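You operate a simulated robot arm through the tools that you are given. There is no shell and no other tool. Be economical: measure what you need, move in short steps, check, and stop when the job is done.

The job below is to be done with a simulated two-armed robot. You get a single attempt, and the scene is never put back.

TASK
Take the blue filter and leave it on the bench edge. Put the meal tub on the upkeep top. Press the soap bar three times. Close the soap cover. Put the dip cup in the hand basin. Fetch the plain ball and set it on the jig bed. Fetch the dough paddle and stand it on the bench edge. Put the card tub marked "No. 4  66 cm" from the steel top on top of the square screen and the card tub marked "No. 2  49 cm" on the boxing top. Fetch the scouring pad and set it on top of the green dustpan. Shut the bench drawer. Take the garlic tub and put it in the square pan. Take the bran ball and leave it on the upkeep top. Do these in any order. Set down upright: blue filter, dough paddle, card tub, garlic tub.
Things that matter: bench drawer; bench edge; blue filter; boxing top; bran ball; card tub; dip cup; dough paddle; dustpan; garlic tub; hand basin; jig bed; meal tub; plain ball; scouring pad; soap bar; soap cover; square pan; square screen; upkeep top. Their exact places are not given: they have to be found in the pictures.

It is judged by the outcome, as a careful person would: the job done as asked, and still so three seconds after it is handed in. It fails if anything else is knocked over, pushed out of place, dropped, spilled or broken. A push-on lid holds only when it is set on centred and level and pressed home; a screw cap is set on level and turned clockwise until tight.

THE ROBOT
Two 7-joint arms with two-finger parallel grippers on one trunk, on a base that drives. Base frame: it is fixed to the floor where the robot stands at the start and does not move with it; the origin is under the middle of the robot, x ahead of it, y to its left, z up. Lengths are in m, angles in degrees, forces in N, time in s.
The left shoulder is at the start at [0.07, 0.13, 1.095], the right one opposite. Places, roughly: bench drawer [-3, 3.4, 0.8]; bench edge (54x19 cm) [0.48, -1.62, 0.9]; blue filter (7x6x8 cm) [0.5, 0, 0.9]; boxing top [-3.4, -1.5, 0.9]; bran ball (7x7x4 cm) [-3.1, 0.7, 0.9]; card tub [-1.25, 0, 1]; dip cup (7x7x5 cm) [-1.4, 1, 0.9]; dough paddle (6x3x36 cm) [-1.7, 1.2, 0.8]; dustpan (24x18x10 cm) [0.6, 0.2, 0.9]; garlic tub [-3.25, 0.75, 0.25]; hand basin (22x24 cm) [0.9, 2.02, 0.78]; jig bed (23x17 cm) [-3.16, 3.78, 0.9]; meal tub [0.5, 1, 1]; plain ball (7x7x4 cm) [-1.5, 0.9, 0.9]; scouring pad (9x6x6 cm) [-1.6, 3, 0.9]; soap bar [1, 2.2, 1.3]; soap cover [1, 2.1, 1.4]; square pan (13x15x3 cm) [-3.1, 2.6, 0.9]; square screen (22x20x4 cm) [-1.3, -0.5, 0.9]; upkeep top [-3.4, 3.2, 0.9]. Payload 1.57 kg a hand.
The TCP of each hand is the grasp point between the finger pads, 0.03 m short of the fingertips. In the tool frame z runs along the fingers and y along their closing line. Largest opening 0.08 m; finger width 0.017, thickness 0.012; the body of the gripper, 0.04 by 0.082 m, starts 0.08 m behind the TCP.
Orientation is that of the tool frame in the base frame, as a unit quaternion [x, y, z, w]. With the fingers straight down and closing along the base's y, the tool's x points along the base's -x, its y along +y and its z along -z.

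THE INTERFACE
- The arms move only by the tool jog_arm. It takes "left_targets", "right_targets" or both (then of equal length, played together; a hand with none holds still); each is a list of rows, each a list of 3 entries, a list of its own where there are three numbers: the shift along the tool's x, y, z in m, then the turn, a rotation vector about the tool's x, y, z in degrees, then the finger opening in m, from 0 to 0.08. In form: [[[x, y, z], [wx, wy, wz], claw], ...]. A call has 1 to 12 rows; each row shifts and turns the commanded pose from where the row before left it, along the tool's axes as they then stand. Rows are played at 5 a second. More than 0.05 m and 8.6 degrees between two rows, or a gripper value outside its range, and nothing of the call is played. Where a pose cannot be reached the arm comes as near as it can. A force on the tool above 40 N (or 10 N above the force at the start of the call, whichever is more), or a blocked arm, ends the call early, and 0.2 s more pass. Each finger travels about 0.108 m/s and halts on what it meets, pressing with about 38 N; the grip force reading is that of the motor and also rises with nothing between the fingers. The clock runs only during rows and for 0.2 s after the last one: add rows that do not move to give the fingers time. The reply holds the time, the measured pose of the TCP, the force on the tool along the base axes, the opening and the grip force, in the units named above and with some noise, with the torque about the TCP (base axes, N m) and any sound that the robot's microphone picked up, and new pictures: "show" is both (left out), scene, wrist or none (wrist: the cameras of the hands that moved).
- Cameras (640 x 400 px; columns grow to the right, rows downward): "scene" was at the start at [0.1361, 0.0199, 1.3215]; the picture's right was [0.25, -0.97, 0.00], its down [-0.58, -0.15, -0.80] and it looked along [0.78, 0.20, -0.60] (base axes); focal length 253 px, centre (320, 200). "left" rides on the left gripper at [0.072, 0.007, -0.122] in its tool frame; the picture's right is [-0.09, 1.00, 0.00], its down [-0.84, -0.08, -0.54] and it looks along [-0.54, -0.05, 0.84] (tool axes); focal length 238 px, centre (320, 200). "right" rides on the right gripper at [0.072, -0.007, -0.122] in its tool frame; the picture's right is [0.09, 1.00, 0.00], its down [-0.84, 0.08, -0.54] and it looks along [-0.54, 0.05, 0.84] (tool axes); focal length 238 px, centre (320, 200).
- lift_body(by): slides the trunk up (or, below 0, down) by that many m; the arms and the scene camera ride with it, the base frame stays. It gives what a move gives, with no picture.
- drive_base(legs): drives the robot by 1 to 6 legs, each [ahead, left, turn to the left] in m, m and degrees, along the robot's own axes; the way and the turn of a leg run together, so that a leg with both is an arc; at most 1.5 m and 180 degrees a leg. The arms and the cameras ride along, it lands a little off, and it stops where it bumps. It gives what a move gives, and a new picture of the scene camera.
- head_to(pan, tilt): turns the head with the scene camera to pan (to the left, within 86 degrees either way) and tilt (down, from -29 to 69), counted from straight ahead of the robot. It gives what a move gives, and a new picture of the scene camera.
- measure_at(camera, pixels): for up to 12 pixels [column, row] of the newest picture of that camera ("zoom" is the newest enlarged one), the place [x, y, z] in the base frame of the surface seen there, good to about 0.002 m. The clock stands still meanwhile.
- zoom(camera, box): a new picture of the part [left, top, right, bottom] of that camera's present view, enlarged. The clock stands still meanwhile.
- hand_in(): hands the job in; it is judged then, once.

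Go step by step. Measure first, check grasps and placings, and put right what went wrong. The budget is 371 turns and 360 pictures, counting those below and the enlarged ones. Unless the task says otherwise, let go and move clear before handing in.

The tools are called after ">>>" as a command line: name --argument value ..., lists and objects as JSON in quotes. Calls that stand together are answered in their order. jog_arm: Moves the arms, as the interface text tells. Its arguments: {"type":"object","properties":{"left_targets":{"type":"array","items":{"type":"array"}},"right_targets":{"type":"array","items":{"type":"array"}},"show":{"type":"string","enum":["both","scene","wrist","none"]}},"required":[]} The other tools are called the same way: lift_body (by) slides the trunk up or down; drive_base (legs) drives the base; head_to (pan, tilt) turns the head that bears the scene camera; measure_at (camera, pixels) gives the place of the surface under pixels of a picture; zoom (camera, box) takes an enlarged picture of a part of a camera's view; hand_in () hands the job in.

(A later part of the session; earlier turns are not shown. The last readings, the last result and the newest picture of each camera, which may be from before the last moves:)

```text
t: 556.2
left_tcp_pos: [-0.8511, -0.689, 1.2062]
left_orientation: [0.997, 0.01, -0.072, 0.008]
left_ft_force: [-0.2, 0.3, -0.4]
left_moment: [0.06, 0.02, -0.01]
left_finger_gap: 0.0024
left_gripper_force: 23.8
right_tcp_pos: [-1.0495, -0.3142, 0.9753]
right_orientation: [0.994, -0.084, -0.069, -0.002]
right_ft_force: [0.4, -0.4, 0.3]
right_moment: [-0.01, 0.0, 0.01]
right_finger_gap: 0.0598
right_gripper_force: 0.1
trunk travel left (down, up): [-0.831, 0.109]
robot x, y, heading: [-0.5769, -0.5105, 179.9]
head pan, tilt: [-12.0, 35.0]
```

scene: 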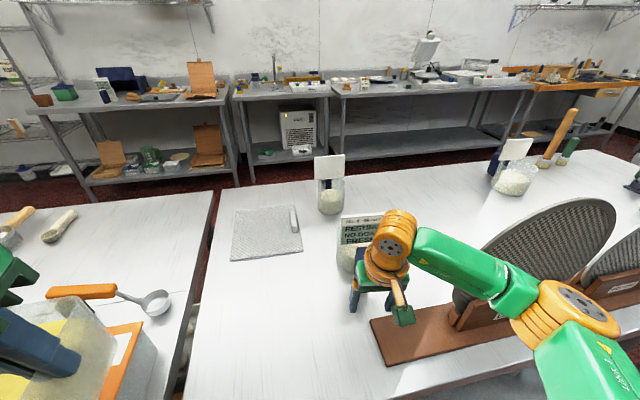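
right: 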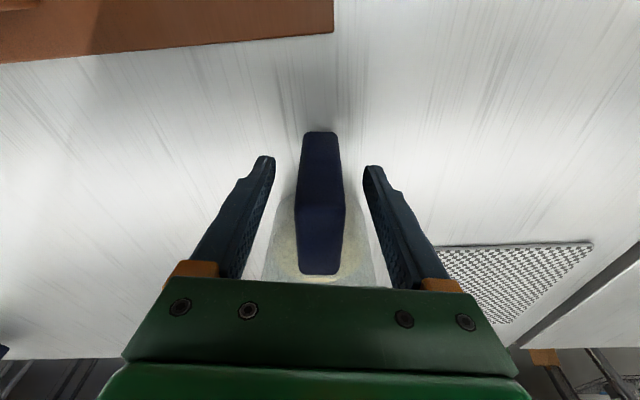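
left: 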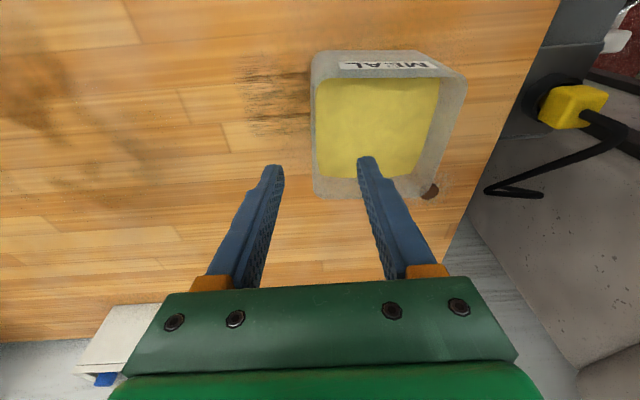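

>>> jog_arm --right_targets '[[[-0.008, 0, 0.001], [0, 0, 0], 0.06], [[0, 0, 0], [0, 0, 0], 0.03], [[0, 0, 0], [0, 0, 0], 0.01], [[0, 0, 0], [0, 0, 0], 0.01], [[0, 0, 0], [0, 0, 0], 0.01]]' --show "none"

>>> lift_body --by 0.1

>>> zoom --camera "scene" --box '[240, 140, 520, 340]'

```text
t: 557.4
left_tcp_pos: [-0.8534, -0.6883, 1.2061]
left_orientation: [0.997, 0.011, -0.071, 0.008]
left_ft_force: [0.1, -0.8, -1.2]
left_moment: [0.06, -0.01, 0.04]
left_finger_gap: 0.0024
left_gripper_force: 23.4
right_tcp_pos: [-1.0572, -0.3142, 0.9748]
right_orientation: [0.994, -0.085, -0.07, -0.001]
right_ft_force: [0.7, 0.3, 0.0]
right_moment: [-0.13, -0.08, 0.03]
right_finger_gap: 0.029
right_gripper_force: 37.8
trunk travel left (down, up): [-0.831, 0.109]
robot x, y, heading: [-0.5781, -0.5141, 180.0]
head pan, tilt: [-12.0, 35.0]
```

```text
t: 558.7
left_tcp_pos: [-0.8536, -0.6886, 1.3056]
left_orientation: [0.997, 0.011, -0.072, 0.008]
left_ft_force: [1.1, 0.5, -1.3]
left_moment: [0.04, -0.03, 0.03]
left_finger_gap: 0.0024
left_gripper_force: 23.7
right_tcp_pos: [-1.0587, -0.3146, 1.0751]
right_orientation: [0.994, -0.085, -0.069, -0.002]
right_ft_force: [0.5, 0.3, -2.6]
right_moment: [-0.05, -0.24, -0.04]
right_finger_gap: 0.0285
right_gripper_force: 38.0
trunk travel left (down, up): [-0.931, 0.009]
robot x, y, heading: [-0.5811, -0.5091, 179.5]
head pan, tilt: [-12.0, 35.0]
```

```text
2.00 times, centred on (380, 240) of scene
```

zoom: 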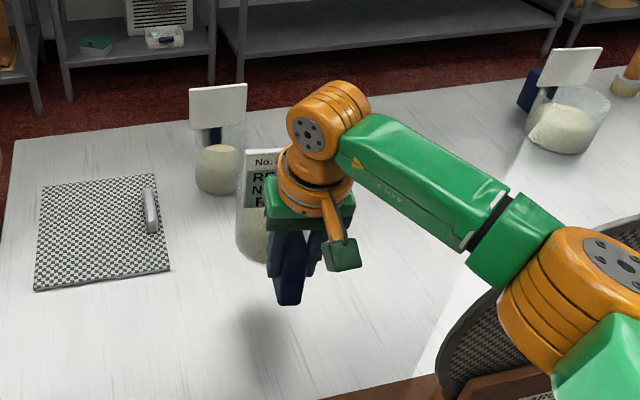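

No.4 is lifted. Backing out and retracting the right hand before going around the table end.

>>> drive_base --legs '[[-0.25, 0, 0]]'

>>> jog_arm --right_targets '[[[0.04, 0, -0.006], [0, 0, 0], 0.01], [[0.04, 0, -0.006], [0, 0, 0], 0.01], [[0.04, 0, -0.006], [0, 0, 0], 0.01], [[0.04, 0, -0.006], [0, 0, 0], 0.01]]' --show "scene"

```text
t: 560.5
left_tcp_pos: [-0.6086, -0.6894, 1.3042]
left_orientation: [0.998, 0.01, -0.069, 0.007]
left_ft_force: [0.1, -0.4, -1.3]
left_moment: [0.05, -0.02, 0.03]
left_finger_gap: 0.0022
left_gripper_force: 23.8
right_tcp_pos: [-0.813, -0.314, 1.0751]
right_orientation: [0.994, -0.085, -0.068, -0.002]
right_ft_force: [-1.7, 0.8, -2.6]
right_moment: [-0.04, -0.24, 0.01]
right_finger_gap: 0.0279
right_gripper_force: 38.4
trunk travel left (down, up): [-0.931, 0.009]
robot x, y, heading: [-0.331, -0.5107, 179.8]
head pan, tilt: [-12.0, 35.0]
```

scene: 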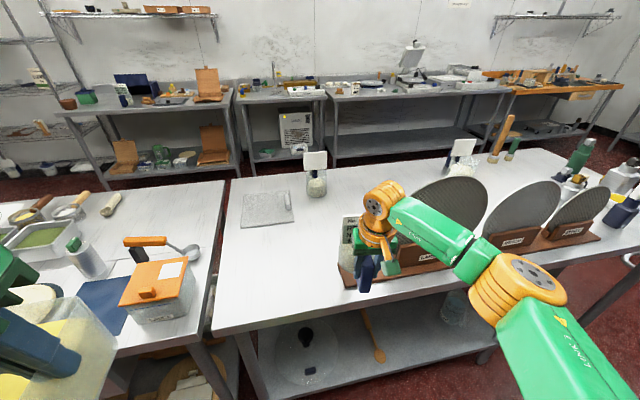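

```text
t: 561.5
left_tcp_pos: [-0.6015, -0.6891, 1.3062]
left_orientation: [0.997, 0.01, -0.073, 0.008]
left_ft_force: [0.4, -1.0, 0.3]
left_moment: [0.1, 0.03, 0.0]
left_finger_gap: 0.0026
left_gripper_force: 23.1
right_tcp_pos: [-0.6482, -0.3412, 1.0786]
right_orientation: [0.994, -0.085, -0.07, -0.001]
right_ft_force: [0.6, -0.3, -2.2]
right_moment: [-0.03, -0.2, 0.02]
right_finger_gap: 0.0278
right_gripper_force: 38.4
trunk travel left (down, up): [-0.931, 0.009]
robot x, y, heading: [-0.3306, -0.5132, 180.1]
head pan, tilt: [-12.0, 35.0]
```

scene: 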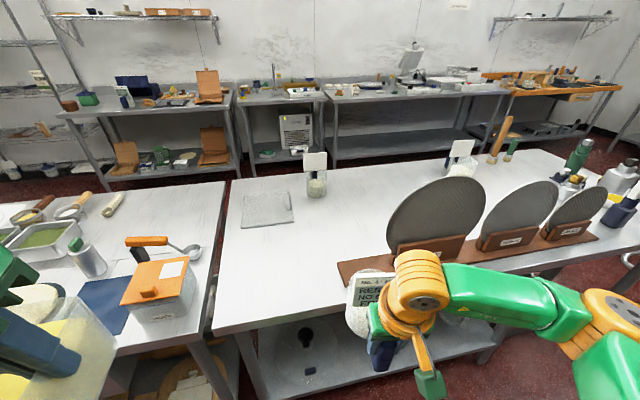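

>>> drive_base --legs '[[0, -1.25, 0], [0, -1.25, 0], [1.0, 0, 0], [0.9, 0, 0]]'

```text
t: 582.8
left_tcp_pos: [-2.4742, 1.8426, 1.3071]
left_orientation: [0.997, 0.001, -0.072, 0.008]
left_ft_force: [0.3, 0.0, -1.6]
left_moment: [0.08, -0.01, -0.01]
left_finger_gap: 0.0024
left_gripper_force: 23.6
right_tcp_pos: [-2.5132, 2.189, 1.079]
right_orientation: [0.993, -0.095, -0.07, -0.002]
right_ft_force: [0.4, 0.3, -3.3]
right_moment: [-0.1, -0.22, 0.04]
right_finger_gap: 0.0275
right_gripper_force: 37.7
trunk travel left (down, up): [-0.931, 0.009]
robot x, y, heading: [-2.1995, 2.0127, 178.7]
head pan, tilt: [-12.0, 35.0]
```

scene: 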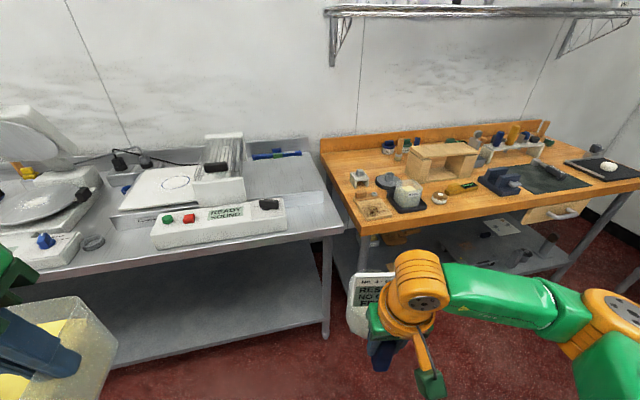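

I'm close to the upkeep top, so I'll place the meal tub first. Driving in front of it to find a free spot.

>>> drive_base --legs '[[0.15, -0.85, 1.3]]'

>>> head_to --pan -2 --tilt 45

>>> zoom --camera "scene" --box '[120, 60, 520, 310]'

```text
t: 587.4
left_tcp_pos: [-2.6104, 2.6782, 1.307]
left_orientation: [0.997, 0.014, -0.072, 0.007]
left_ft_force: [0.0, -0.5, -0.2]
left_moment: [0.1, -0.03, 0.01]
left_finger_gap: 0.0024
left_gripper_force: 23.9
right_tcp_pos: [-2.6602, 3.0244, 1.0785]
right_orientation: [0.994, -0.081, -0.07, -0.002]
right_ft_force: [0.8, 0.2, -2.3]
right_moment: [0.0, -0.22, 0.01]
right_finger_gap: 0.0275
right_gripper_force: 38.0
trunk travel left (down, up): [-0.931, 0.009]
robot x, y, heading: [-2.3414, 2.8631, -179.7]
head pan, tilt: [-12.0, 35.0]
```

scene: 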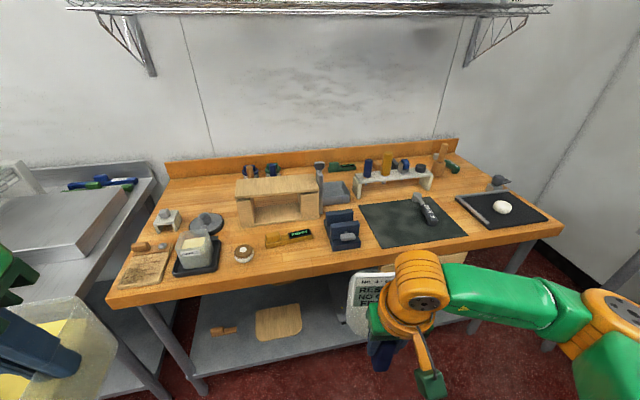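

```text
t: 588.1
left_tcp_pos: [-2.612, 2.678, 1.3059]
left_orientation: [0.997, 0.015, -0.072, 0.009]
left_ft_force: [0.0, -0.3, -1.0]
left_moment: [0.04, -0.02, 0.0]
left_finger_gap: 0.0029
left_gripper_force: 23.3
right_tcp_pos: [-2.6605, 3.0258, 1.0776]
right_orientation: [0.994, -0.08, -0.069, -0.001]
right_ft_force: [-0.7, 0.4, -1.6]
right_moment: [-0.02, -0.19, 0.01]
right_finger_gap: 0.0277
right_gripper_force: 37.7
trunk travel left (down, up): [-0.931, 0.009]
robot x, y, heading: [-2.3441, 2.8554, -179.6]
head pan, tilt: [-2.0, 45.0]
```

scene: 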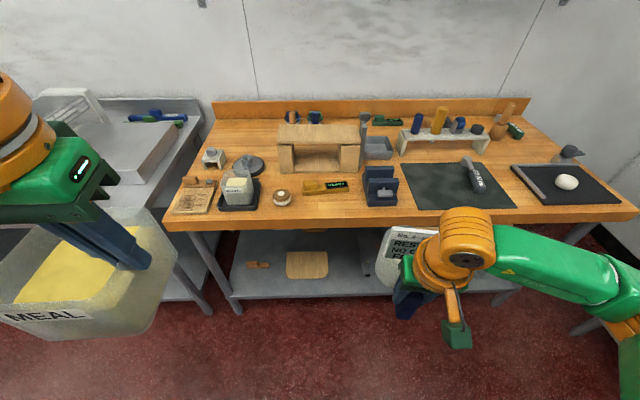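

```text
1.60 times, centred on (320, 185) of scene
```

zoom: 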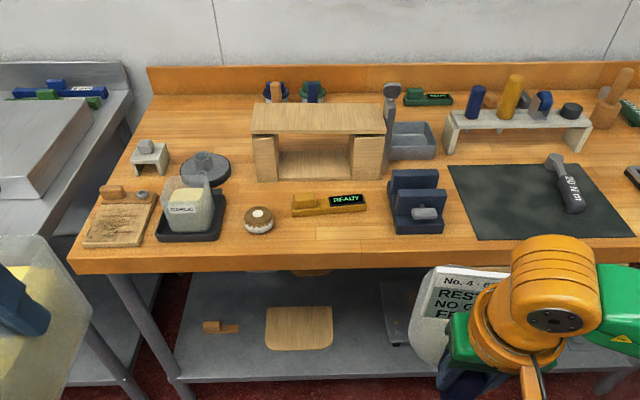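

>>> measure_at --camera "zoom" --pixels '[[320, 246], [295, 219], [365, 212], [330, 217], [393, 238], [388, 215], [276, 228], [345, 230], [310, 230], [375, 195], [292, 205], [330, 235]]'

```text
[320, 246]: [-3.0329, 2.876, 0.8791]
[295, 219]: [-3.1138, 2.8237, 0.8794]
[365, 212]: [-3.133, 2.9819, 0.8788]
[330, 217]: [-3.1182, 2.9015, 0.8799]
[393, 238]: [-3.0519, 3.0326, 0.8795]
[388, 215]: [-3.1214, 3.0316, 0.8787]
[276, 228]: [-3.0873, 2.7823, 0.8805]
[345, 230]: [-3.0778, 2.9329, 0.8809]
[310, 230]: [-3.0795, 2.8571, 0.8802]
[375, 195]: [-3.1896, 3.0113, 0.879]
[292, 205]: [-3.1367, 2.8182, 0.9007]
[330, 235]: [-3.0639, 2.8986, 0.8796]
```

There's a strip of bare wood in front of the yellow tool, about 0.11 deep between y 2.80 and 3.02. I'll set the tub at centre (-3.062, 2.93). Extending and lowering the left arm, retracting the right.

>>> jog_arm --left_targets '[[[-0.025, 0, 0.03], [0, 0, 0], 0], [[-0.025, 0, 0.03], [0, 0, 0], 0], [[-0.025, 0, 0.03], [0, 0, 0], 0], [[-0.025, 0, 0.03], [0, 0, 0], 0], [[-0.02, 0, 0.03], [0, 0, 0], 0], [[0, 0, 0.035], [0, 0, 0], 0], [[0, 0, 0], [0, 0, 0], 0]]' --right_targets '[[[0.02, 0, -0.003], [0, 0, 0], 0.01], [[0.02, 0, -0.003], [0, 0, 0], 0.01], [[0.02, 0, -0.003], [0, 0, 0], 0.01], [[0, 0, 0], [0, 0, 0], 0.01], [[0, 0, 0], [0, 0, 0], 0.01], [[0, 0, 0], [0, 0, 0], 0.01], [[0, 0, 0], [0, 0, 0], 0.01]]' --show "none"

```text
t: 589.7
left_tcp_pos: [-2.7576, 2.6726, 1.1387]
left_orientation: [0.997, 0.014, -0.073, 0.007]
left_ft_force: [-0.2, -0.2, -0.6]
left_moment: [0.06, 0.01, 0.01]
left_finger_gap: 0.0023
left_gripper_force: 23.8
right_tcp_pos: [-2.6136, 3.0161, 1.0786]
right_orientation: [0.994, -0.081, -0.069, -0.001]
right_ft_force: [0.2, -0.3, -2.1]
right_moment: [-0.04, -0.19, 0.01]
right_finger_gap: 0.0279
right_gripper_force: 37.8
right hand out of reach, approached as far as the arm can: row 3
trunk travel left (down, up): [-0.931, 0.009]
robot x, y, heading: [-2.3445, 2.8582, -179.4]
head pan, tilt: [-2.0, 45.0]
```

>>> drive_base --legs '[[0, -0.313, -0.6], [0.29, 0, 0]]'

>>> zoom --camera "scene" --box '[40, 120, 440, 370]'

```text
t: 593.4
left_tcp_pos: [-3.0497, 2.9908, 1.1389]
left_orientation: [0.997, 0.01, -0.073, 0.008]
left_ft_force: [0.5, -0.5, -0.9]
left_moment: [0.04, 0.01, -0.02]
left_finger_gap: 0.0023
left_gripper_force: 23.6
right_tcp_pos: [-2.903, 3.3327, 1.0793]
right_orientation: [0.994, -0.086, -0.071, -0.002]
right_ft_force: [0.7, 0.4, -3.3]
right_moment: [0.01, -0.19, 0.0]
right_finger_gap: 0.0274
right_gripper_force: 37.9
trunk travel left (down, up): [-0.931, 0.009]
robot x, y, heading: [-2.6373, 3.1737, 179.9]
head pan, tilt: [-2.0, 45.0]
```

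scene: 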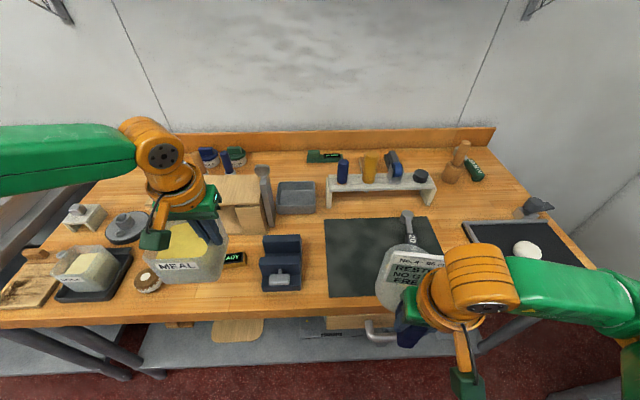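

```text
1.60 times, centred on (240, 245) of scene
```

zoom: 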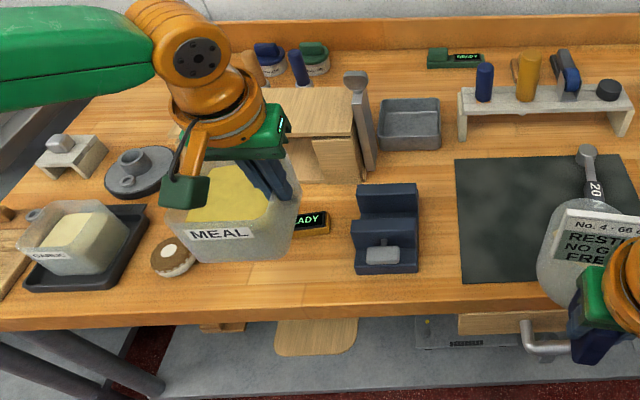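

>>> measure_at --camera "zoom" --pixels '[[172, 215], [215, 250], [280, 245], [215, 205], [240, 180], [185, 255], [285, 210], [195, 180]]'

```text
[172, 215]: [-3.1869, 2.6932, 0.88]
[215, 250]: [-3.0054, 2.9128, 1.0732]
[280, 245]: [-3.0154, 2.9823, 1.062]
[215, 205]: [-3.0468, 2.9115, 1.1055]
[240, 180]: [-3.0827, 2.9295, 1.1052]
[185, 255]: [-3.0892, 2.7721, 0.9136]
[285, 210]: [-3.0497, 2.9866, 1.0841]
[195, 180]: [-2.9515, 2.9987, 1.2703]
```

>>> lift_body --by -0.09

>>> jog_arm --left_targets '[[[0.0035, 0, 0.025], [0, 0, 0], 0], [[0.0035, 0, 0.025], [0, 0, 0], 0], [[0, 0, 0], [0, 0, 0], 0]]' --show "none"

>>> zoom --camera "scene" --box '[100, 170, 340, 330]'

>>> measure_at --camera "zoom" --pixels '[[170, 240], [190, 225], [205, 190], [185, 300], [290, 260], [120, 240], [280, 300]]'

```text
t: 594.6
left_tcp_pos: [-3.0534, 2.9893, 1.0488]
left_orientation: [0.997, 0.01, -0.071, 0.008]
left_ft_force: [0.2, -0.5, -0.7]
left_moment: [0.03, 0.02, -0.02]
left_finger_gap: 0.0022
left_gripper_force: 23.8
right_tcp_pos: [-2.905, 3.3332, 0.9887]
right_orientation: [0.994, -0.086, -0.068, -0.002]
right_ft_force: [0.0, -0.1, -3.2]
right_moment: [-0.03, -0.17, -0.03]
right_finger_gap: 0.0278
right_gripper_force: 37.5
trunk travel left (down, up): [-0.841, 0.099]
robot x, y, heading: [-2.6363, 3.1738, 179.8]
head pan, tilt: [-2.0, 45.0]
```

```text
t: 595.5
left_tcp_pos: [-3.0539, 2.988, 0.9969]
left_orientation: [0.997, 0.009, -0.072, 0.007]
left_ft_force: [-0.4, 0.9, -0.8]
left_moment: [0.06, -0.05, 0.01]
left_finger_gap: 0.0023
left_gripper_force: 24.2
right_tcp_pos: [-2.9059, 3.3327, 0.9893]
right_orientation: [0.994, -0.087, -0.069, -0.002]
right_ft_force: [-0.3, 0.2, -2.9]
right_moment: [-0.03, -0.22, 0.01]
right_finger_gap: 0.0277
right_gripper_force: 37.5
trunk travel left (down, up): [-0.841, 0.099]
robot x, y, heading: [-2.6315, 3.1702, 180.0]
head pan, tilt: [-2.0, 45.0]
```

```text
2.50 times, centred on (220, 250) of scene
```

zoom: 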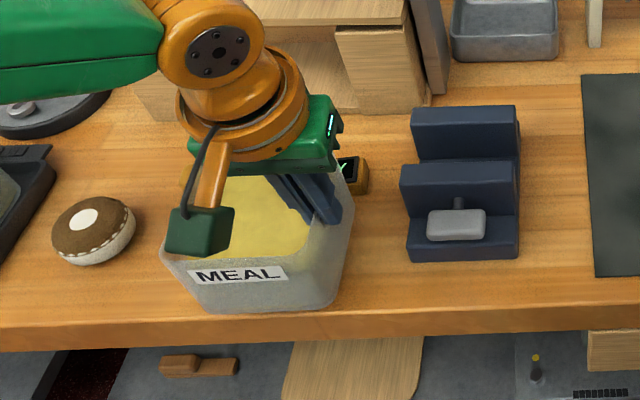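

```text
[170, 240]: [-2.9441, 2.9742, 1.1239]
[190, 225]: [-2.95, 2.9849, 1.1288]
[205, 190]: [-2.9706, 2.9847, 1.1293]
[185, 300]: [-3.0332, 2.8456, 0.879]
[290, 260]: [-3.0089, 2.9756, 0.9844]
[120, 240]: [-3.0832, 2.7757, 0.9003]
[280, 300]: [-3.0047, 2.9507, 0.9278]
```

>>> jog_arm --left_targets '[[[0.0014, 0, 0.01], [0, 0, 0], 0], [[0.0012, 0, 0.009], [0, 0, 0], 0], [[0, 0, 0.003], [0, 0, 0], 0], [[0, 0, 0], [0, 0, 0], 0]]' --show "none"

```text
t: 596.5
left_tcp_pos: [-3.0537, 2.9894, 0.9755]
left_orientation: [0.997, 0.01, -0.072, 0.007]
left_ft_force: [-0.4, -0.2, -1.4]
left_moment: [0.06, -0.01, 0.03]
left_finger_gap: 0.0022
left_gripper_force: 23.4
right_tcp_pos: [-2.9056, 3.334, 0.9887]
right_orientation: [0.994, -0.086, -0.069, -0.001]
right_ft_force: [0.2, 0.7, -2.9]
right_moment: [-0.06, -0.22, -0.02]
right_finger_gap: 0.0278
right_gripper_force: 38.2
trunk travel left (down, up): [-0.841, 0.099]
robot x, y, heading: [-2.6367, 3.1711, 179.6]
head pan, tilt: [-2.0, 45.0]
```

>>> jog_arm --left_targets '[[[0, 0, 0.003], [0, 0, 0], 0], [[0, 0, 0.003], [0, 0, 0], 0], [[0, 0, 0], [0, 0, 0], 0]]' --show "none"

```text
t: 597.2
left_tcp_pos: [-3.0527, 2.991, 0.9716]
left_orientation: [0.997, 0.009, -0.074, 0.008]
left_ft_force: [-3.7, -2.0, 19.5]
left_moment: [-0.18, 0.23, 0.0]
left_finger_gap: 0.003
left_gripper_force: 24.1
right_tcp_pos: [-2.9017, 3.3341, 0.9891]
right_orientation: [0.994, -0.086, -0.07, -0.001]
right_ft_force: [-0.5, -0.4, -3.3]
right_moment: [-0.02, -0.21, 0.0]
right_finger_gap: 0.0279
right_gripper_force: 38.3
trunk travel left (down, up): [-0.841, 0.099]
robot x, y, heading: [-2.6336, 3.1757, 179.8]
head pan, tilt: [-2.0, 45.0]
```

Contact. Release and raise with the trunk.

>>> jog_arm --left_targets '[[[0, 0, -0.002], [0, 0, 0], 0.0], [[0, 0, 0], [0, 0, 0], 0.012], [[0, 0, 0], [0, 0, 0], 0.022], [[0, 0, 0], [0, 0, 0], 0.022]]' --show "none"

>>> lift_body --by 0.095

>>> zoom --camera "scene" --box '[100, 170, 340, 330]'

```text
t: 598.2
left_tcp_pos: [-3.0548, 2.9879, 0.9706]
left_orientation: [0.997, 0.009, -0.072, 0.008]
left_ft_force: [0.0, 0.0, -0.3]
left_moment: [-0.02, 0.0, 0.03]
left_finger_gap: 0.0219
left_gripper_force: 0.1
right_tcp_pos: [-2.9046, 3.3332, 0.9886]
right_orientation: [0.994, -0.086, -0.069, -0.002]
right_ft_force: [-0.4, -0.2, -2.3]
right_moment: [-0.02, -0.23, 0.01]
right_finger_gap: 0.0279
right_gripper_force: 37.9
trunk travel left (down, up): [-0.841, 0.099]
robot x, y, heading: [-2.6364, 3.1732, 179.9]
head pan, tilt: [-2.0, 45.0]
```

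```text
t: 599.5
left_tcp_pos: [-3.056, 2.9883, 1.0672]
left_orientation: [0.997, 0.01, -0.072, 0.008]
left_ft_force: [-0.3, 0.3, -0.3]
left_moment: [0.01, -0.01, 0.01]
left_finger_gap: 0.022
left_gripper_force: 0.2
right_tcp_pos: [-2.9048, 3.3329, 1.0845]
right_orientation: [0.994, -0.086, -0.07, -0.001]
right_ft_force: [0.6, 0.0, -2.7]
right_moment: [-0.08, -0.23, 0.0]
right_finger_gap: 0.028
right_gripper_force: 38.4
trunk travel left (down, up): [-0.936, 0.004]
robot x, y, heading: [-2.6334, 3.1745, 179.8]
head pan, tilt: [-2.0, 45.0]
```

```text
2.50 times, centred on (220, 250) of scene
```

zoom: 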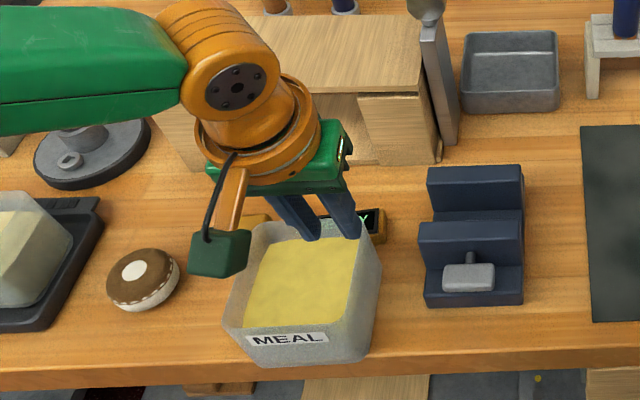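

Meal tub stands on the upkeep top. Now driving to the square screen with No.4.

>>> drive_base --legs '[[-0.27, 0, 0], [0, 1.25, 0], [0, 1.25, 0], [0, 1.05, 0], [0, 0, 90], [0, 0, 90]]'

>>> head_to --pan -15 --tilt 40

```text
t: 625.8
left_tcp_pos: [-1.9302, -0.1608, 1.0645]
left_orientation: [-0.015, 0.997, 0.009, 0.072]
left_ft_force: [-0.2, -0.3, -0.1]
left_moment: [-0.02, -0.01, -0.01]
left_finger_gap: 0.0217
left_gripper_force: 0.0
right_tcp_pos: [-2.076, -0.5066, 1.0844]
right_orientation: [0.08, 0.994, -0.002, 0.069]
right_ft_force: [0.3, 0.3, -3.7]
right_moment: [0.05, 0.19, 0.0]
right_finger_gap: 0.028
right_gripper_force: 37.6
trunk travel left (down, up): [-0.936, 0.004]
robot x, y, heading: [-2.3446, -0.3497, 0.3]
head pan, tilt: [-2.0, 45.0]
```

scene: 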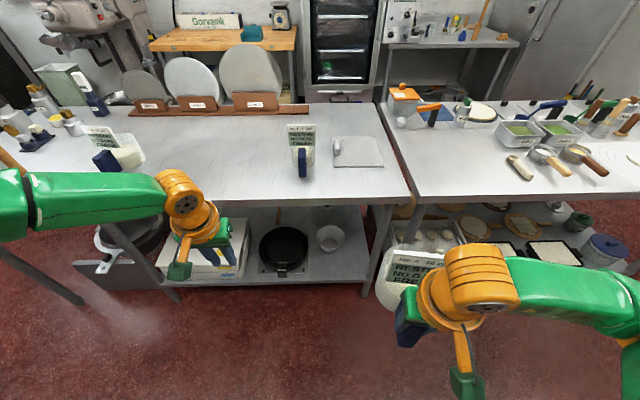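

```text
t: 626.5
left_tcp_pos: [-1.9313, -0.1607, 1.0664]
left_orientation: [-0.015, 0.997, 0.007, 0.072]
left_ft_force: [0.0, -0.3, 0.1]
left_moment: [-0.01, 0.01, 0.02]
left_finger_gap: 0.0222
left_gripper_force: 0.0
right_tcp_pos: [-2.0756, -0.5068, 1.0838]
right_orientation: [0.08, 0.994, -0.001, 0.069]
right_ft_force: [-0.1, 0.7, -3.1]
right_moment: [0.09, 0.21, 0.02]
right_finger_gap: 0.0277
right_gripper_force: 37.4
trunk travel left (down, up): [-0.936, 0.004]
robot x, y, heading: [-2.3496, -0.3502, 0.5]
head pan, tilt: [-15.0, 40.0]
```

scene: 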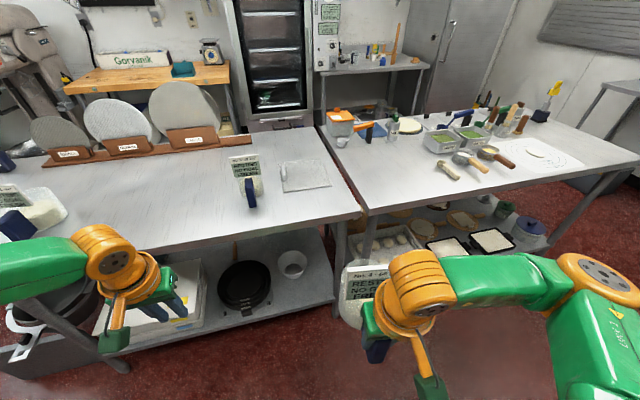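

Retract left, extend right, then drive in over the screen.

>>> jog_arm --left_targets '[[[0.04, 0, -0.01], [0, 0, 0], 0.02], [[0.04, 0, -0.01], [0, 0, 0], 0.02], [[0.04, 0, -0.01], [0, 0, 0], 0.02], [[0.04, 0, -0.01], [0, 0, 0], 0.02], [[0, 0, 0], [0, 0, 0], 0.02]]' --right_targets '[[[-0.04, -0.006, 0.011], [0, 0, 0], 0.01], [[-0.04, -0.006, 0.011], [0, 0, 0], 0.01], [[-0.04, -0.006, 0.011], [0, 0, 0], 0.01], [[-0.035, -0.006, 0.011], [0, 0, 0], 0.01], [[0, 0, 0], [0, 0, 0], 0.01]]' --show "none"

>>> drive_base --legs '[[0.3, 0, -0.5]]'

```text
t: 627.7
left_tcp_pos: [-2.0752, -0.1655, 1.0794]
left_orientation: [-0.015, 0.997, 0.008, 0.071]
left_ft_force: [0.5, -1.1, 0.5]
left_moment: [0.0, 0.03, 0.02]
left_finger_gap: 0.0197
left_gripper_force: 0.1
left hand out of reach, approached as far as the arm can: row 4
right_tcp_pos: [-1.921, -0.5543, 1.0596]
right_orientation: [0.08, 0.994, -0.001, 0.069]
right_ft_force: [-0.9, 0.4, -3.1]
right_moment: [0.01, 0.23, 0.0]
right_finger_gap: 0.0275
right_gripper_force: 37.7
trunk travel left (down, up): [-0.936, 0.004]
robot x, y, heading: [-2.3487, -0.351, 0.6]
head pan, tilt: [-15.0, 40.0]
```

```text
t: 629.7
left_tcp_pos: [-1.7847, -0.1655, 1.0806]
left_orientation: [-0.011, 0.997, 0.008, 0.074]
left_ft_force: [-1.0, -1.2, 0.6]
left_moment: [0.0, -0.04, 0.01]
left_finger_gap: 0.0196
left_gripper_force: 0.0
right_tcp_pos: [-1.6359, -0.5578, 1.0619]
right_orientation: [0.083, 0.994, -0.002, 0.069]
right_ft_force: [-0.5, 0.4, -2.6]
right_moment: [0.04, 0.17, 0.0]
right_finger_gap: 0.0275
right_gripper_force: 38.0
trunk travel left (down, up): [-0.936, 0.004]
robot x, y, heading: [-2.0545, -0.349, -0.1]
head pan, tilt: [-15.0, 40.0]
```

scene: 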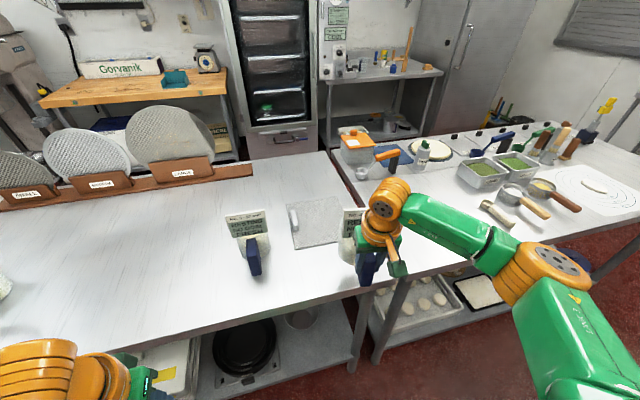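

>>> drive_base --legs '[[0.18, 0.03, 0]]'

>>> jog_arm --right_targets '[[[-0.018, 0, 0.003], [0, 0, 0], 0.01], [[0, 0, 0], [0, 0, 0], 0.01]]' --show "none"

>>> zoom --camera "scene" --box '[220, 180, 460, 340]'

>>> measure_at --camera "zoom" --pixels '[[290, 230], [265, 225], [300, 300], [420, 210], [220, 150], [240, 130], [330, 130], [250, 290], [275, 270], [180, 110], [290, 200], [340, 240]]'

```text
t: 631.2
left_tcp_pos: [-1.6099, -0.139, 1.0799]
left_orientation: [-0.009, 0.997, 0.008, 0.073]
left_ft_force: [-0.1, 0.0, -0.4]
left_moment: [0.02, -0.02, -0.03]
left_finger_gap: 0.02
left_gripper_force: 0.2
right_tcp_pos: [-1.4603, -0.5313, 1.0624]
right_orientation: [0.087, 0.994, -0.002, 0.07]
right_ft_force: [-0.7, 0.3, -3.5]
right_moment: [0.07, 0.17, 0.01]
right_finger_gap: 0.0276
right_gripper_force: 38.3
trunk travel left (down, up): [-0.936, 0.004]
robot x, y, heading: [-1.8826, -0.3182, -0.4]
head pan, tilt: [-15.0, 40.0]
```

scene: 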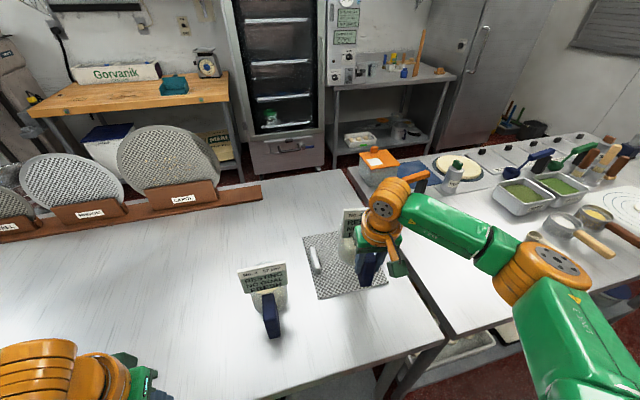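

```text
t: 631.8
left_tcp_pos: [-1.6062, -0.1388, 1.0801]
left_orientation: [-0.009, 0.997, 0.008, 0.073]
left_ft_force: [-1.2, 0.5, 0.2]
left_moment: [0.02, 0.02, 0.01]
left_finger_gap: 0.0199
left_gripper_force: 0.0
right_tcp_pos: [-1.4409, -0.5353, 1.0602]
right_orientation: [0.086, 0.994, -0.002, 0.07]
right_ft_force: [0.6, 0.2, -2.4]
right_moment: [0.05, 0.22, 0.03]
right_finger_gap: 0.0277
right_gripper_force: 37.9
trunk travel left (down, up): [-0.936, 0.004]
robot x, y, heading: [-1.8823, -0.3245, -0.3]
head pan, tilt: [-15.0, 40.0]
```

```text
2.50 times, centred on (340, 260) of scene
```

zoom: 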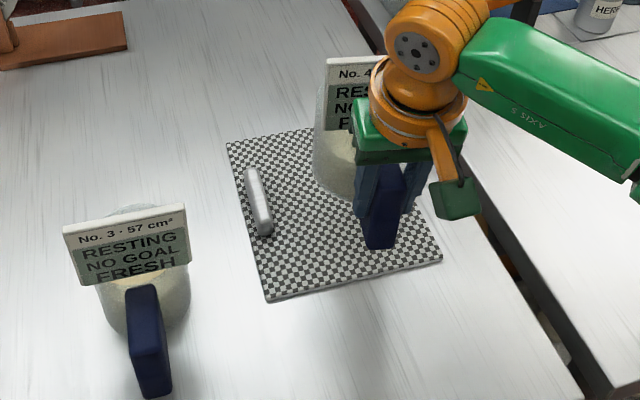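

```text
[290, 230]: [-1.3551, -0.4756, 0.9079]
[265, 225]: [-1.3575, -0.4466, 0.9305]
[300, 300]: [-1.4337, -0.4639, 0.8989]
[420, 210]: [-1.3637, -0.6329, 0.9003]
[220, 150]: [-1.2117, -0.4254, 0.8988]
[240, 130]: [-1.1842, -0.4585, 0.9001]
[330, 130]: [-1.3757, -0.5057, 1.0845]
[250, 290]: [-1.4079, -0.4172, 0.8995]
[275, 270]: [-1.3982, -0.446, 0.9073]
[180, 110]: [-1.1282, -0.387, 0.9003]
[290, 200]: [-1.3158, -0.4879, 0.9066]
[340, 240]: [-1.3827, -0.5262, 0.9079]
```

The jar is over the screen, away from its handle. Lowering by trunk.

>>> lift_body --by -0.068

>>> lift_body --by -0.009

>>> zoom --camera "scene" --box '[260, 160, 460, 300]'

```text
t: 632.9
left_tcp_pos: [-1.6055, -0.1402, 1.0111]
left_orientation: [-0.009, 0.997, 0.007, 0.071]
left_ft_force: [0.1, 0.4, -1.2]
left_moment: [0.02, -0.03, 0.0]
left_finger_gap: 0.0201
left_gripper_force: 0.0
right_tcp_pos: [-1.4393, -0.5348, 0.9919]
right_orientation: [0.085, 0.994, -0.002, 0.068]
right_ft_force: [-0.9, 0.0, -2.9]
right_moment: [0.04, 0.22, 0.0]
right_finger_gap: 0.0276
right_gripper_force: 38.1
trunk travel left (down, up): [-0.868, 0.072]
robot x, y, heading: [-1.8806, -0.3221, -0.2]
head pan, tilt: [-15.0, 40.0]
```

```text
t: 633.5
left_tcp_pos: [-1.6088, -0.1379, 1.0034]
left_orientation: [-0.009, 0.997, 0.006, 0.072]
left_ft_force: [-0.4, 0.3, 0.7]
left_moment: [-0.04, 0.0, -0.01]
left_finger_gap: 0.0201
left_gripper_force: 0.0
right_tcp_pos: [-1.4397, -0.5338, 0.9849]
right_orientation: [0.088, 0.994, -0.001, 0.072]
right_ft_force: [1.0, -0.7, 9.9]
right_moment: [-0.55, -1.49, -0.1]
right_finger_gap: 0.0277
right_gripper_force: 37.5
trunk travel left (down, up): [-0.859, 0.081]
robot x, y, heading: [-1.8785, -0.32, -0.3]
head pan, tilt: [-15.0, 40.0]
```

```text
2.86 times, centred on (360, 230) of scene
```

zoom: 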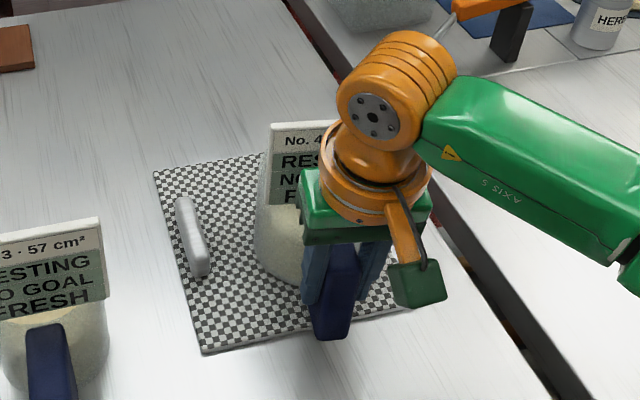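

Contact made. Release and withdraw along the handle.

>>> jog_arm --right_targets '[[[0, 0, 0], [0, 0, 0], 0.03], [[0, 0, 0], [0, 0, 0], 0.045], [[0, 0, 0], [0, 0, 0], 0.06], [[0, 0, 0], [0, 0, 0], 0.06], [[0.035, 0, -0.004], [0, 0, 0], 0.06], [[0.04, 0, -0.005], [0, 0, 0], 0.06], [[0.04, 0, -0.005], [0, 0, 0], 0.06]]' --show "scene"

>>> zoom --camera "scene" --box '[260, 160, 460, 300]'

```text
t: 635.1
left_tcp_pos: [-1.6064, -0.1387, 1.0019]
left_orientation: [-0.009, 0.997, 0.007, 0.072]
left_ft_force: [-0.1, 1.0, 0.3]
left_moment: [0.03, 0.0, -0.01]
left_finger_gap: 0.02
left_gripper_force: 0.0
right_tcp_pos: [-1.5536, -0.5153, 0.9782]
right_orientation: [0.087, 0.994, -0.003, 0.069]
right_ft_force: [0.5, -0.3, -0.3]
right_moment: [0.0, 0.02, -0.02]
right_finger_gap: 0.0601
right_gripper_force: 0.1
trunk travel left (down, up): [-0.859, 0.081]
robot x, y, heading: [-1.8841, -0.3221, -0.4]
head pan, tilt: [-15.0, 40.0]
```

scene: 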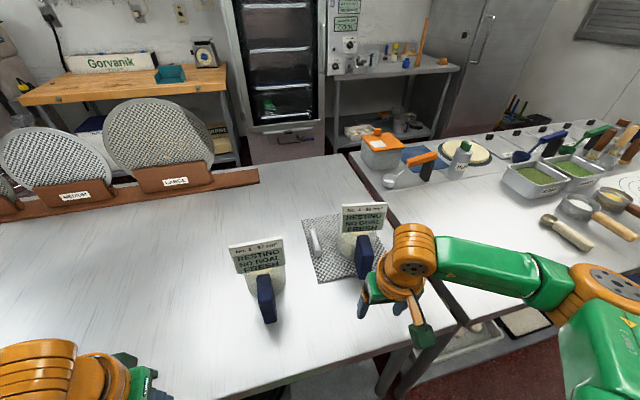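

```text
2.86 times, centred on (360, 230) of scene
```

zoom: 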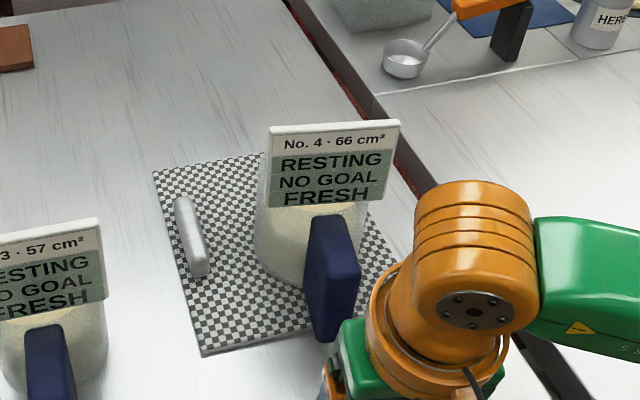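

No.4 stands on the screen. Last: the scouring pad near (-1.6, 3). Driving there.

>>> drive_base --legs '[[-0.45, 0, 0.4], [0, 1.3, 0], [0, 1.3, 0]]'

>>> head_to --pan 35 --tilt 35

```text
t: 650.0
left_tcp_pos: [-2.0587, 2.4477, 1.0022]
left_orientation: [0.003, 0.997, 0.007, 0.072]
left_ft_force: [-0.2, -0.3, -0.3]
left_moment: [0.04, 0.05, -0.01]
left_finger_gap: 0.0201
left_gripper_force: 0.0
right_tcp_pos: [-2.016, 2.0716, 0.98]
right_orientation: [0.098, 0.993, -0.003, 0.068]
right_ft_force: [0.9, 0.2, 0.3]
right_moment: [0.0, 0.02, 0.01]
right_finger_gap: 0.0602
right_gripper_force: 0.0
trunk travel left (down, up): [-0.859, 0.081]
robot x, y, heading: [-2.3381, 2.2753, -1.7]
head pan, tilt: [-15.0, 40.0]
```

scene: 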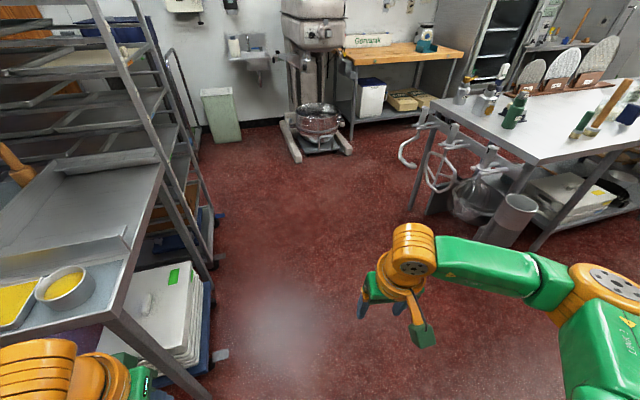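

```text
t: 651.2
left_tcp_pos: [-2.0597, 2.4483, 1.0033]
left_orientation: [0.002, 0.997, 0.007, 0.072]
left_ft_force: [0.0, 0.8, -0.2]
left_moment: [0.01, 0.01, 0.0]
left_finger_gap: 0.0201
left_gripper_force: 0.1
right_tcp_pos: [-2.0147, 2.0698, 0.9787]
right_orientation: [0.098, 0.993, -0.002, 0.069]
right_ft_force: [0.6, 0.8, 0.3]
right_moment: [-0.01, 0.0, -0.01]
right_finger_gap: 0.0602
right_gripper_force: 0.1
trunk travel left (down, up): [-0.859, 0.081]
robot x, y, heading: [-2.3359, 2.2762, -1.7]
head pan, tilt: [35.0, 35.0]
```

scene: 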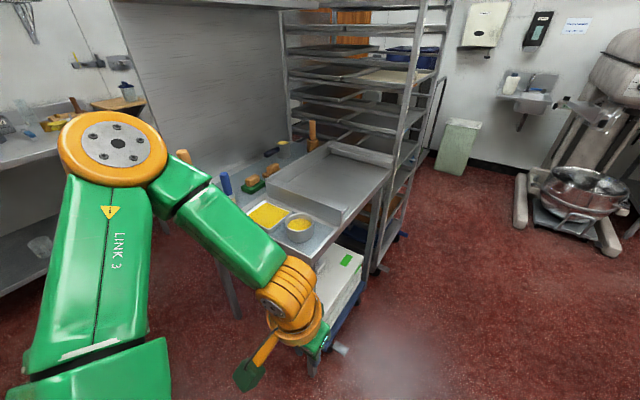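

>>> zoom --camera "scene" --box '[170, 110, 390, 260]'

>>> measure_at --camera "zoom" --pixels '[[240, 195], [235, 220], [265, 205], [300, 170], [340, 310], [600, 200], [420, 355], [330, 150], [275, 270], [225, 205], [300, 200], [250, 230]]'

```text
2.67 times, centred on (280, 185) of scene
```

zoom: 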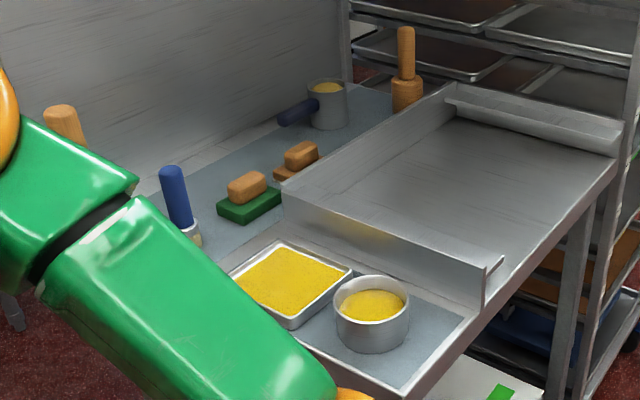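

```text
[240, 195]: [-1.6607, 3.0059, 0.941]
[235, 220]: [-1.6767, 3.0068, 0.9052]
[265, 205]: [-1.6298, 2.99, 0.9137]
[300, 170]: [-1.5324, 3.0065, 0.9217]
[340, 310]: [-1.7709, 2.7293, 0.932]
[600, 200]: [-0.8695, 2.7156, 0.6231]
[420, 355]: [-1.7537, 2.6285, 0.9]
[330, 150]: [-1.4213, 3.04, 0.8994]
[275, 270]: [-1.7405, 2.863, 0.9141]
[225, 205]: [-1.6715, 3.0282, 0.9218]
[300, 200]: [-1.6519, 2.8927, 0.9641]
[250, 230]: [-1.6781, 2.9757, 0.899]
```

The green pad with a wooden grip is at about (-1.655, 3.005). I'll move closer for a better look.

>>> drive_base --legs '[[0, 0.6, 1.7]]'

>>> head_to --pan 8 --tilt 35

>>> zoom --camera "scene" --box '[220, 110, 440, 260]'

```text
t: 654.6
left_tcp_pos: [-2.0551, 3.0569, 1.0034]
left_orientation: [-0.011, 0.997, 0.008, 0.073]
left_ft_force: [0.3, 0.2, -0.1]
left_moment: [0.01, -0.01, 0.03]
left_finger_gap: 0.0197
left_gripper_force: 0.1
right_tcp_pos: [-2.002, 2.6798, 0.9788]
right_orientation: [0.084, 0.994, -0.002, 0.069]
right_ft_force: [0.5, 0.0, -0.2]
right_moment: [0.03, -0.02, 0.01]
right_finger_gap: 0.0601
right_gripper_force: 0.0
trunk travel left (down, up): [-0.859, 0.081]
robot x, y, heading: [-2.3295, 2.8748, 0.1]
head pan, tilt: [35.0, 35.0]
```

scene: 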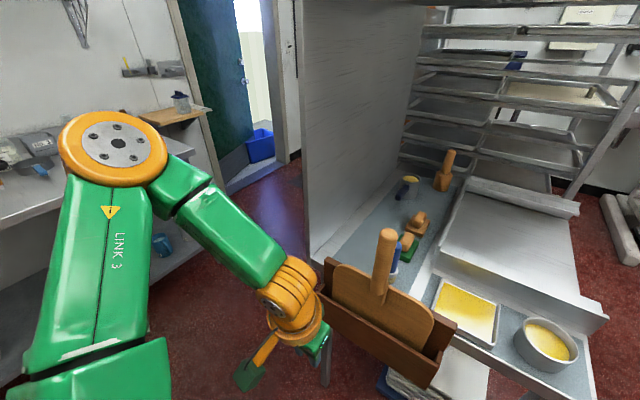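

```text
t: 655.5
left_tcp_pos: [-2.0558, 3.0574, 1.003]
left_orientation: [-0.011, 0.997, 0.007, 0.071]
left_ft_force: [0.3, -0.7, 0.0]
left_moment: [-0.02, -0.01, -0.01]
left_finger_gap: 0.0203
left_gripper_force: 0.1
right_tcp_pos: [-2.0008, 2.6809, 0.9796]
right_orientation: [0.083, 0.994, -0.002, 0.068]
right_ft_force: [-0.1, 0.5, -0.3]
right_moment: [-0.01, -0.02, 0.0]
right_finger_gap: 0.0601
right_gripper_force: 0.1
trunk travel left (down, up): [-0.859, 0.081]
robot x, y, heading: [-2.3282, 2.8758, -0.3]
head pan, tilt: [8.0, 35.0]
```

scene: 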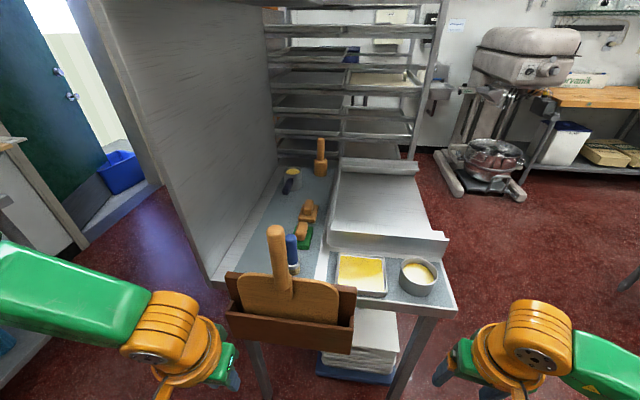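

```text
2.67 times, centred on (330, 185) of scene
```

zoom: 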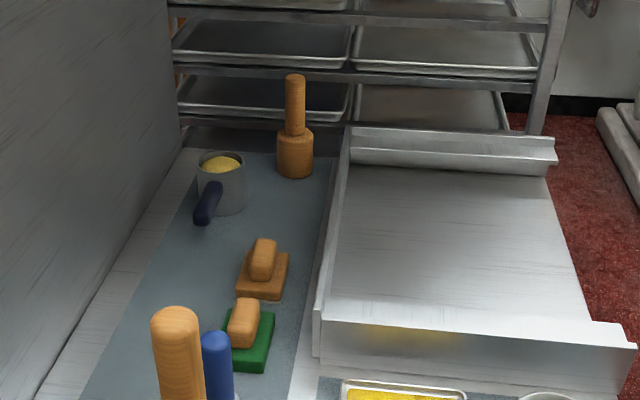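

>>> measure_at --camera "scene" --pixels '[[276, 230], [283, 280], [260, 290], [335, 310], [240, 310], [345, 350], [293, 250], [300, 270], [350, 285], [420, 275], [215, 280], [455, 310]]'

>>> measure_at --camera "zoom" --pixels '[[243, 305], [243, 340], [262, 325], [232, 340], [250, 365], [273, 320], [262, 245], [262, 290], [285, 260], [240, 285], [215, 335], [178, 315]]'

```text
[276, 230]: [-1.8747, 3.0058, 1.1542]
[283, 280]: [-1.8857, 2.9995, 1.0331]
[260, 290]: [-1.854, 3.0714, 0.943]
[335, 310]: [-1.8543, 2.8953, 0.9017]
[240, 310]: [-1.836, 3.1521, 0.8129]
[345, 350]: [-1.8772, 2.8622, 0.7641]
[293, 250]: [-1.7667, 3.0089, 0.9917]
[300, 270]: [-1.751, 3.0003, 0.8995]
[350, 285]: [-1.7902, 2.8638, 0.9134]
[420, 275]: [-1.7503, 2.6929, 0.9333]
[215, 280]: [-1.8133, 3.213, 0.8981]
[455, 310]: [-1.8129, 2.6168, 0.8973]
```

```text
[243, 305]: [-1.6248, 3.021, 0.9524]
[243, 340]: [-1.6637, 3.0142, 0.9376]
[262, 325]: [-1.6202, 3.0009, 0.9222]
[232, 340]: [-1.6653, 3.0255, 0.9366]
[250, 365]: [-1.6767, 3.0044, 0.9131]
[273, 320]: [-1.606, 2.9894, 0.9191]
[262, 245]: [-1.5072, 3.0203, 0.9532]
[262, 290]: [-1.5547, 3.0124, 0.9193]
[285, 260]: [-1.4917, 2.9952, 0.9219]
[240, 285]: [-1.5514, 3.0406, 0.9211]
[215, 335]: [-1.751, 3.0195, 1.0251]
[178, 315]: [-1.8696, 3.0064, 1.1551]
```

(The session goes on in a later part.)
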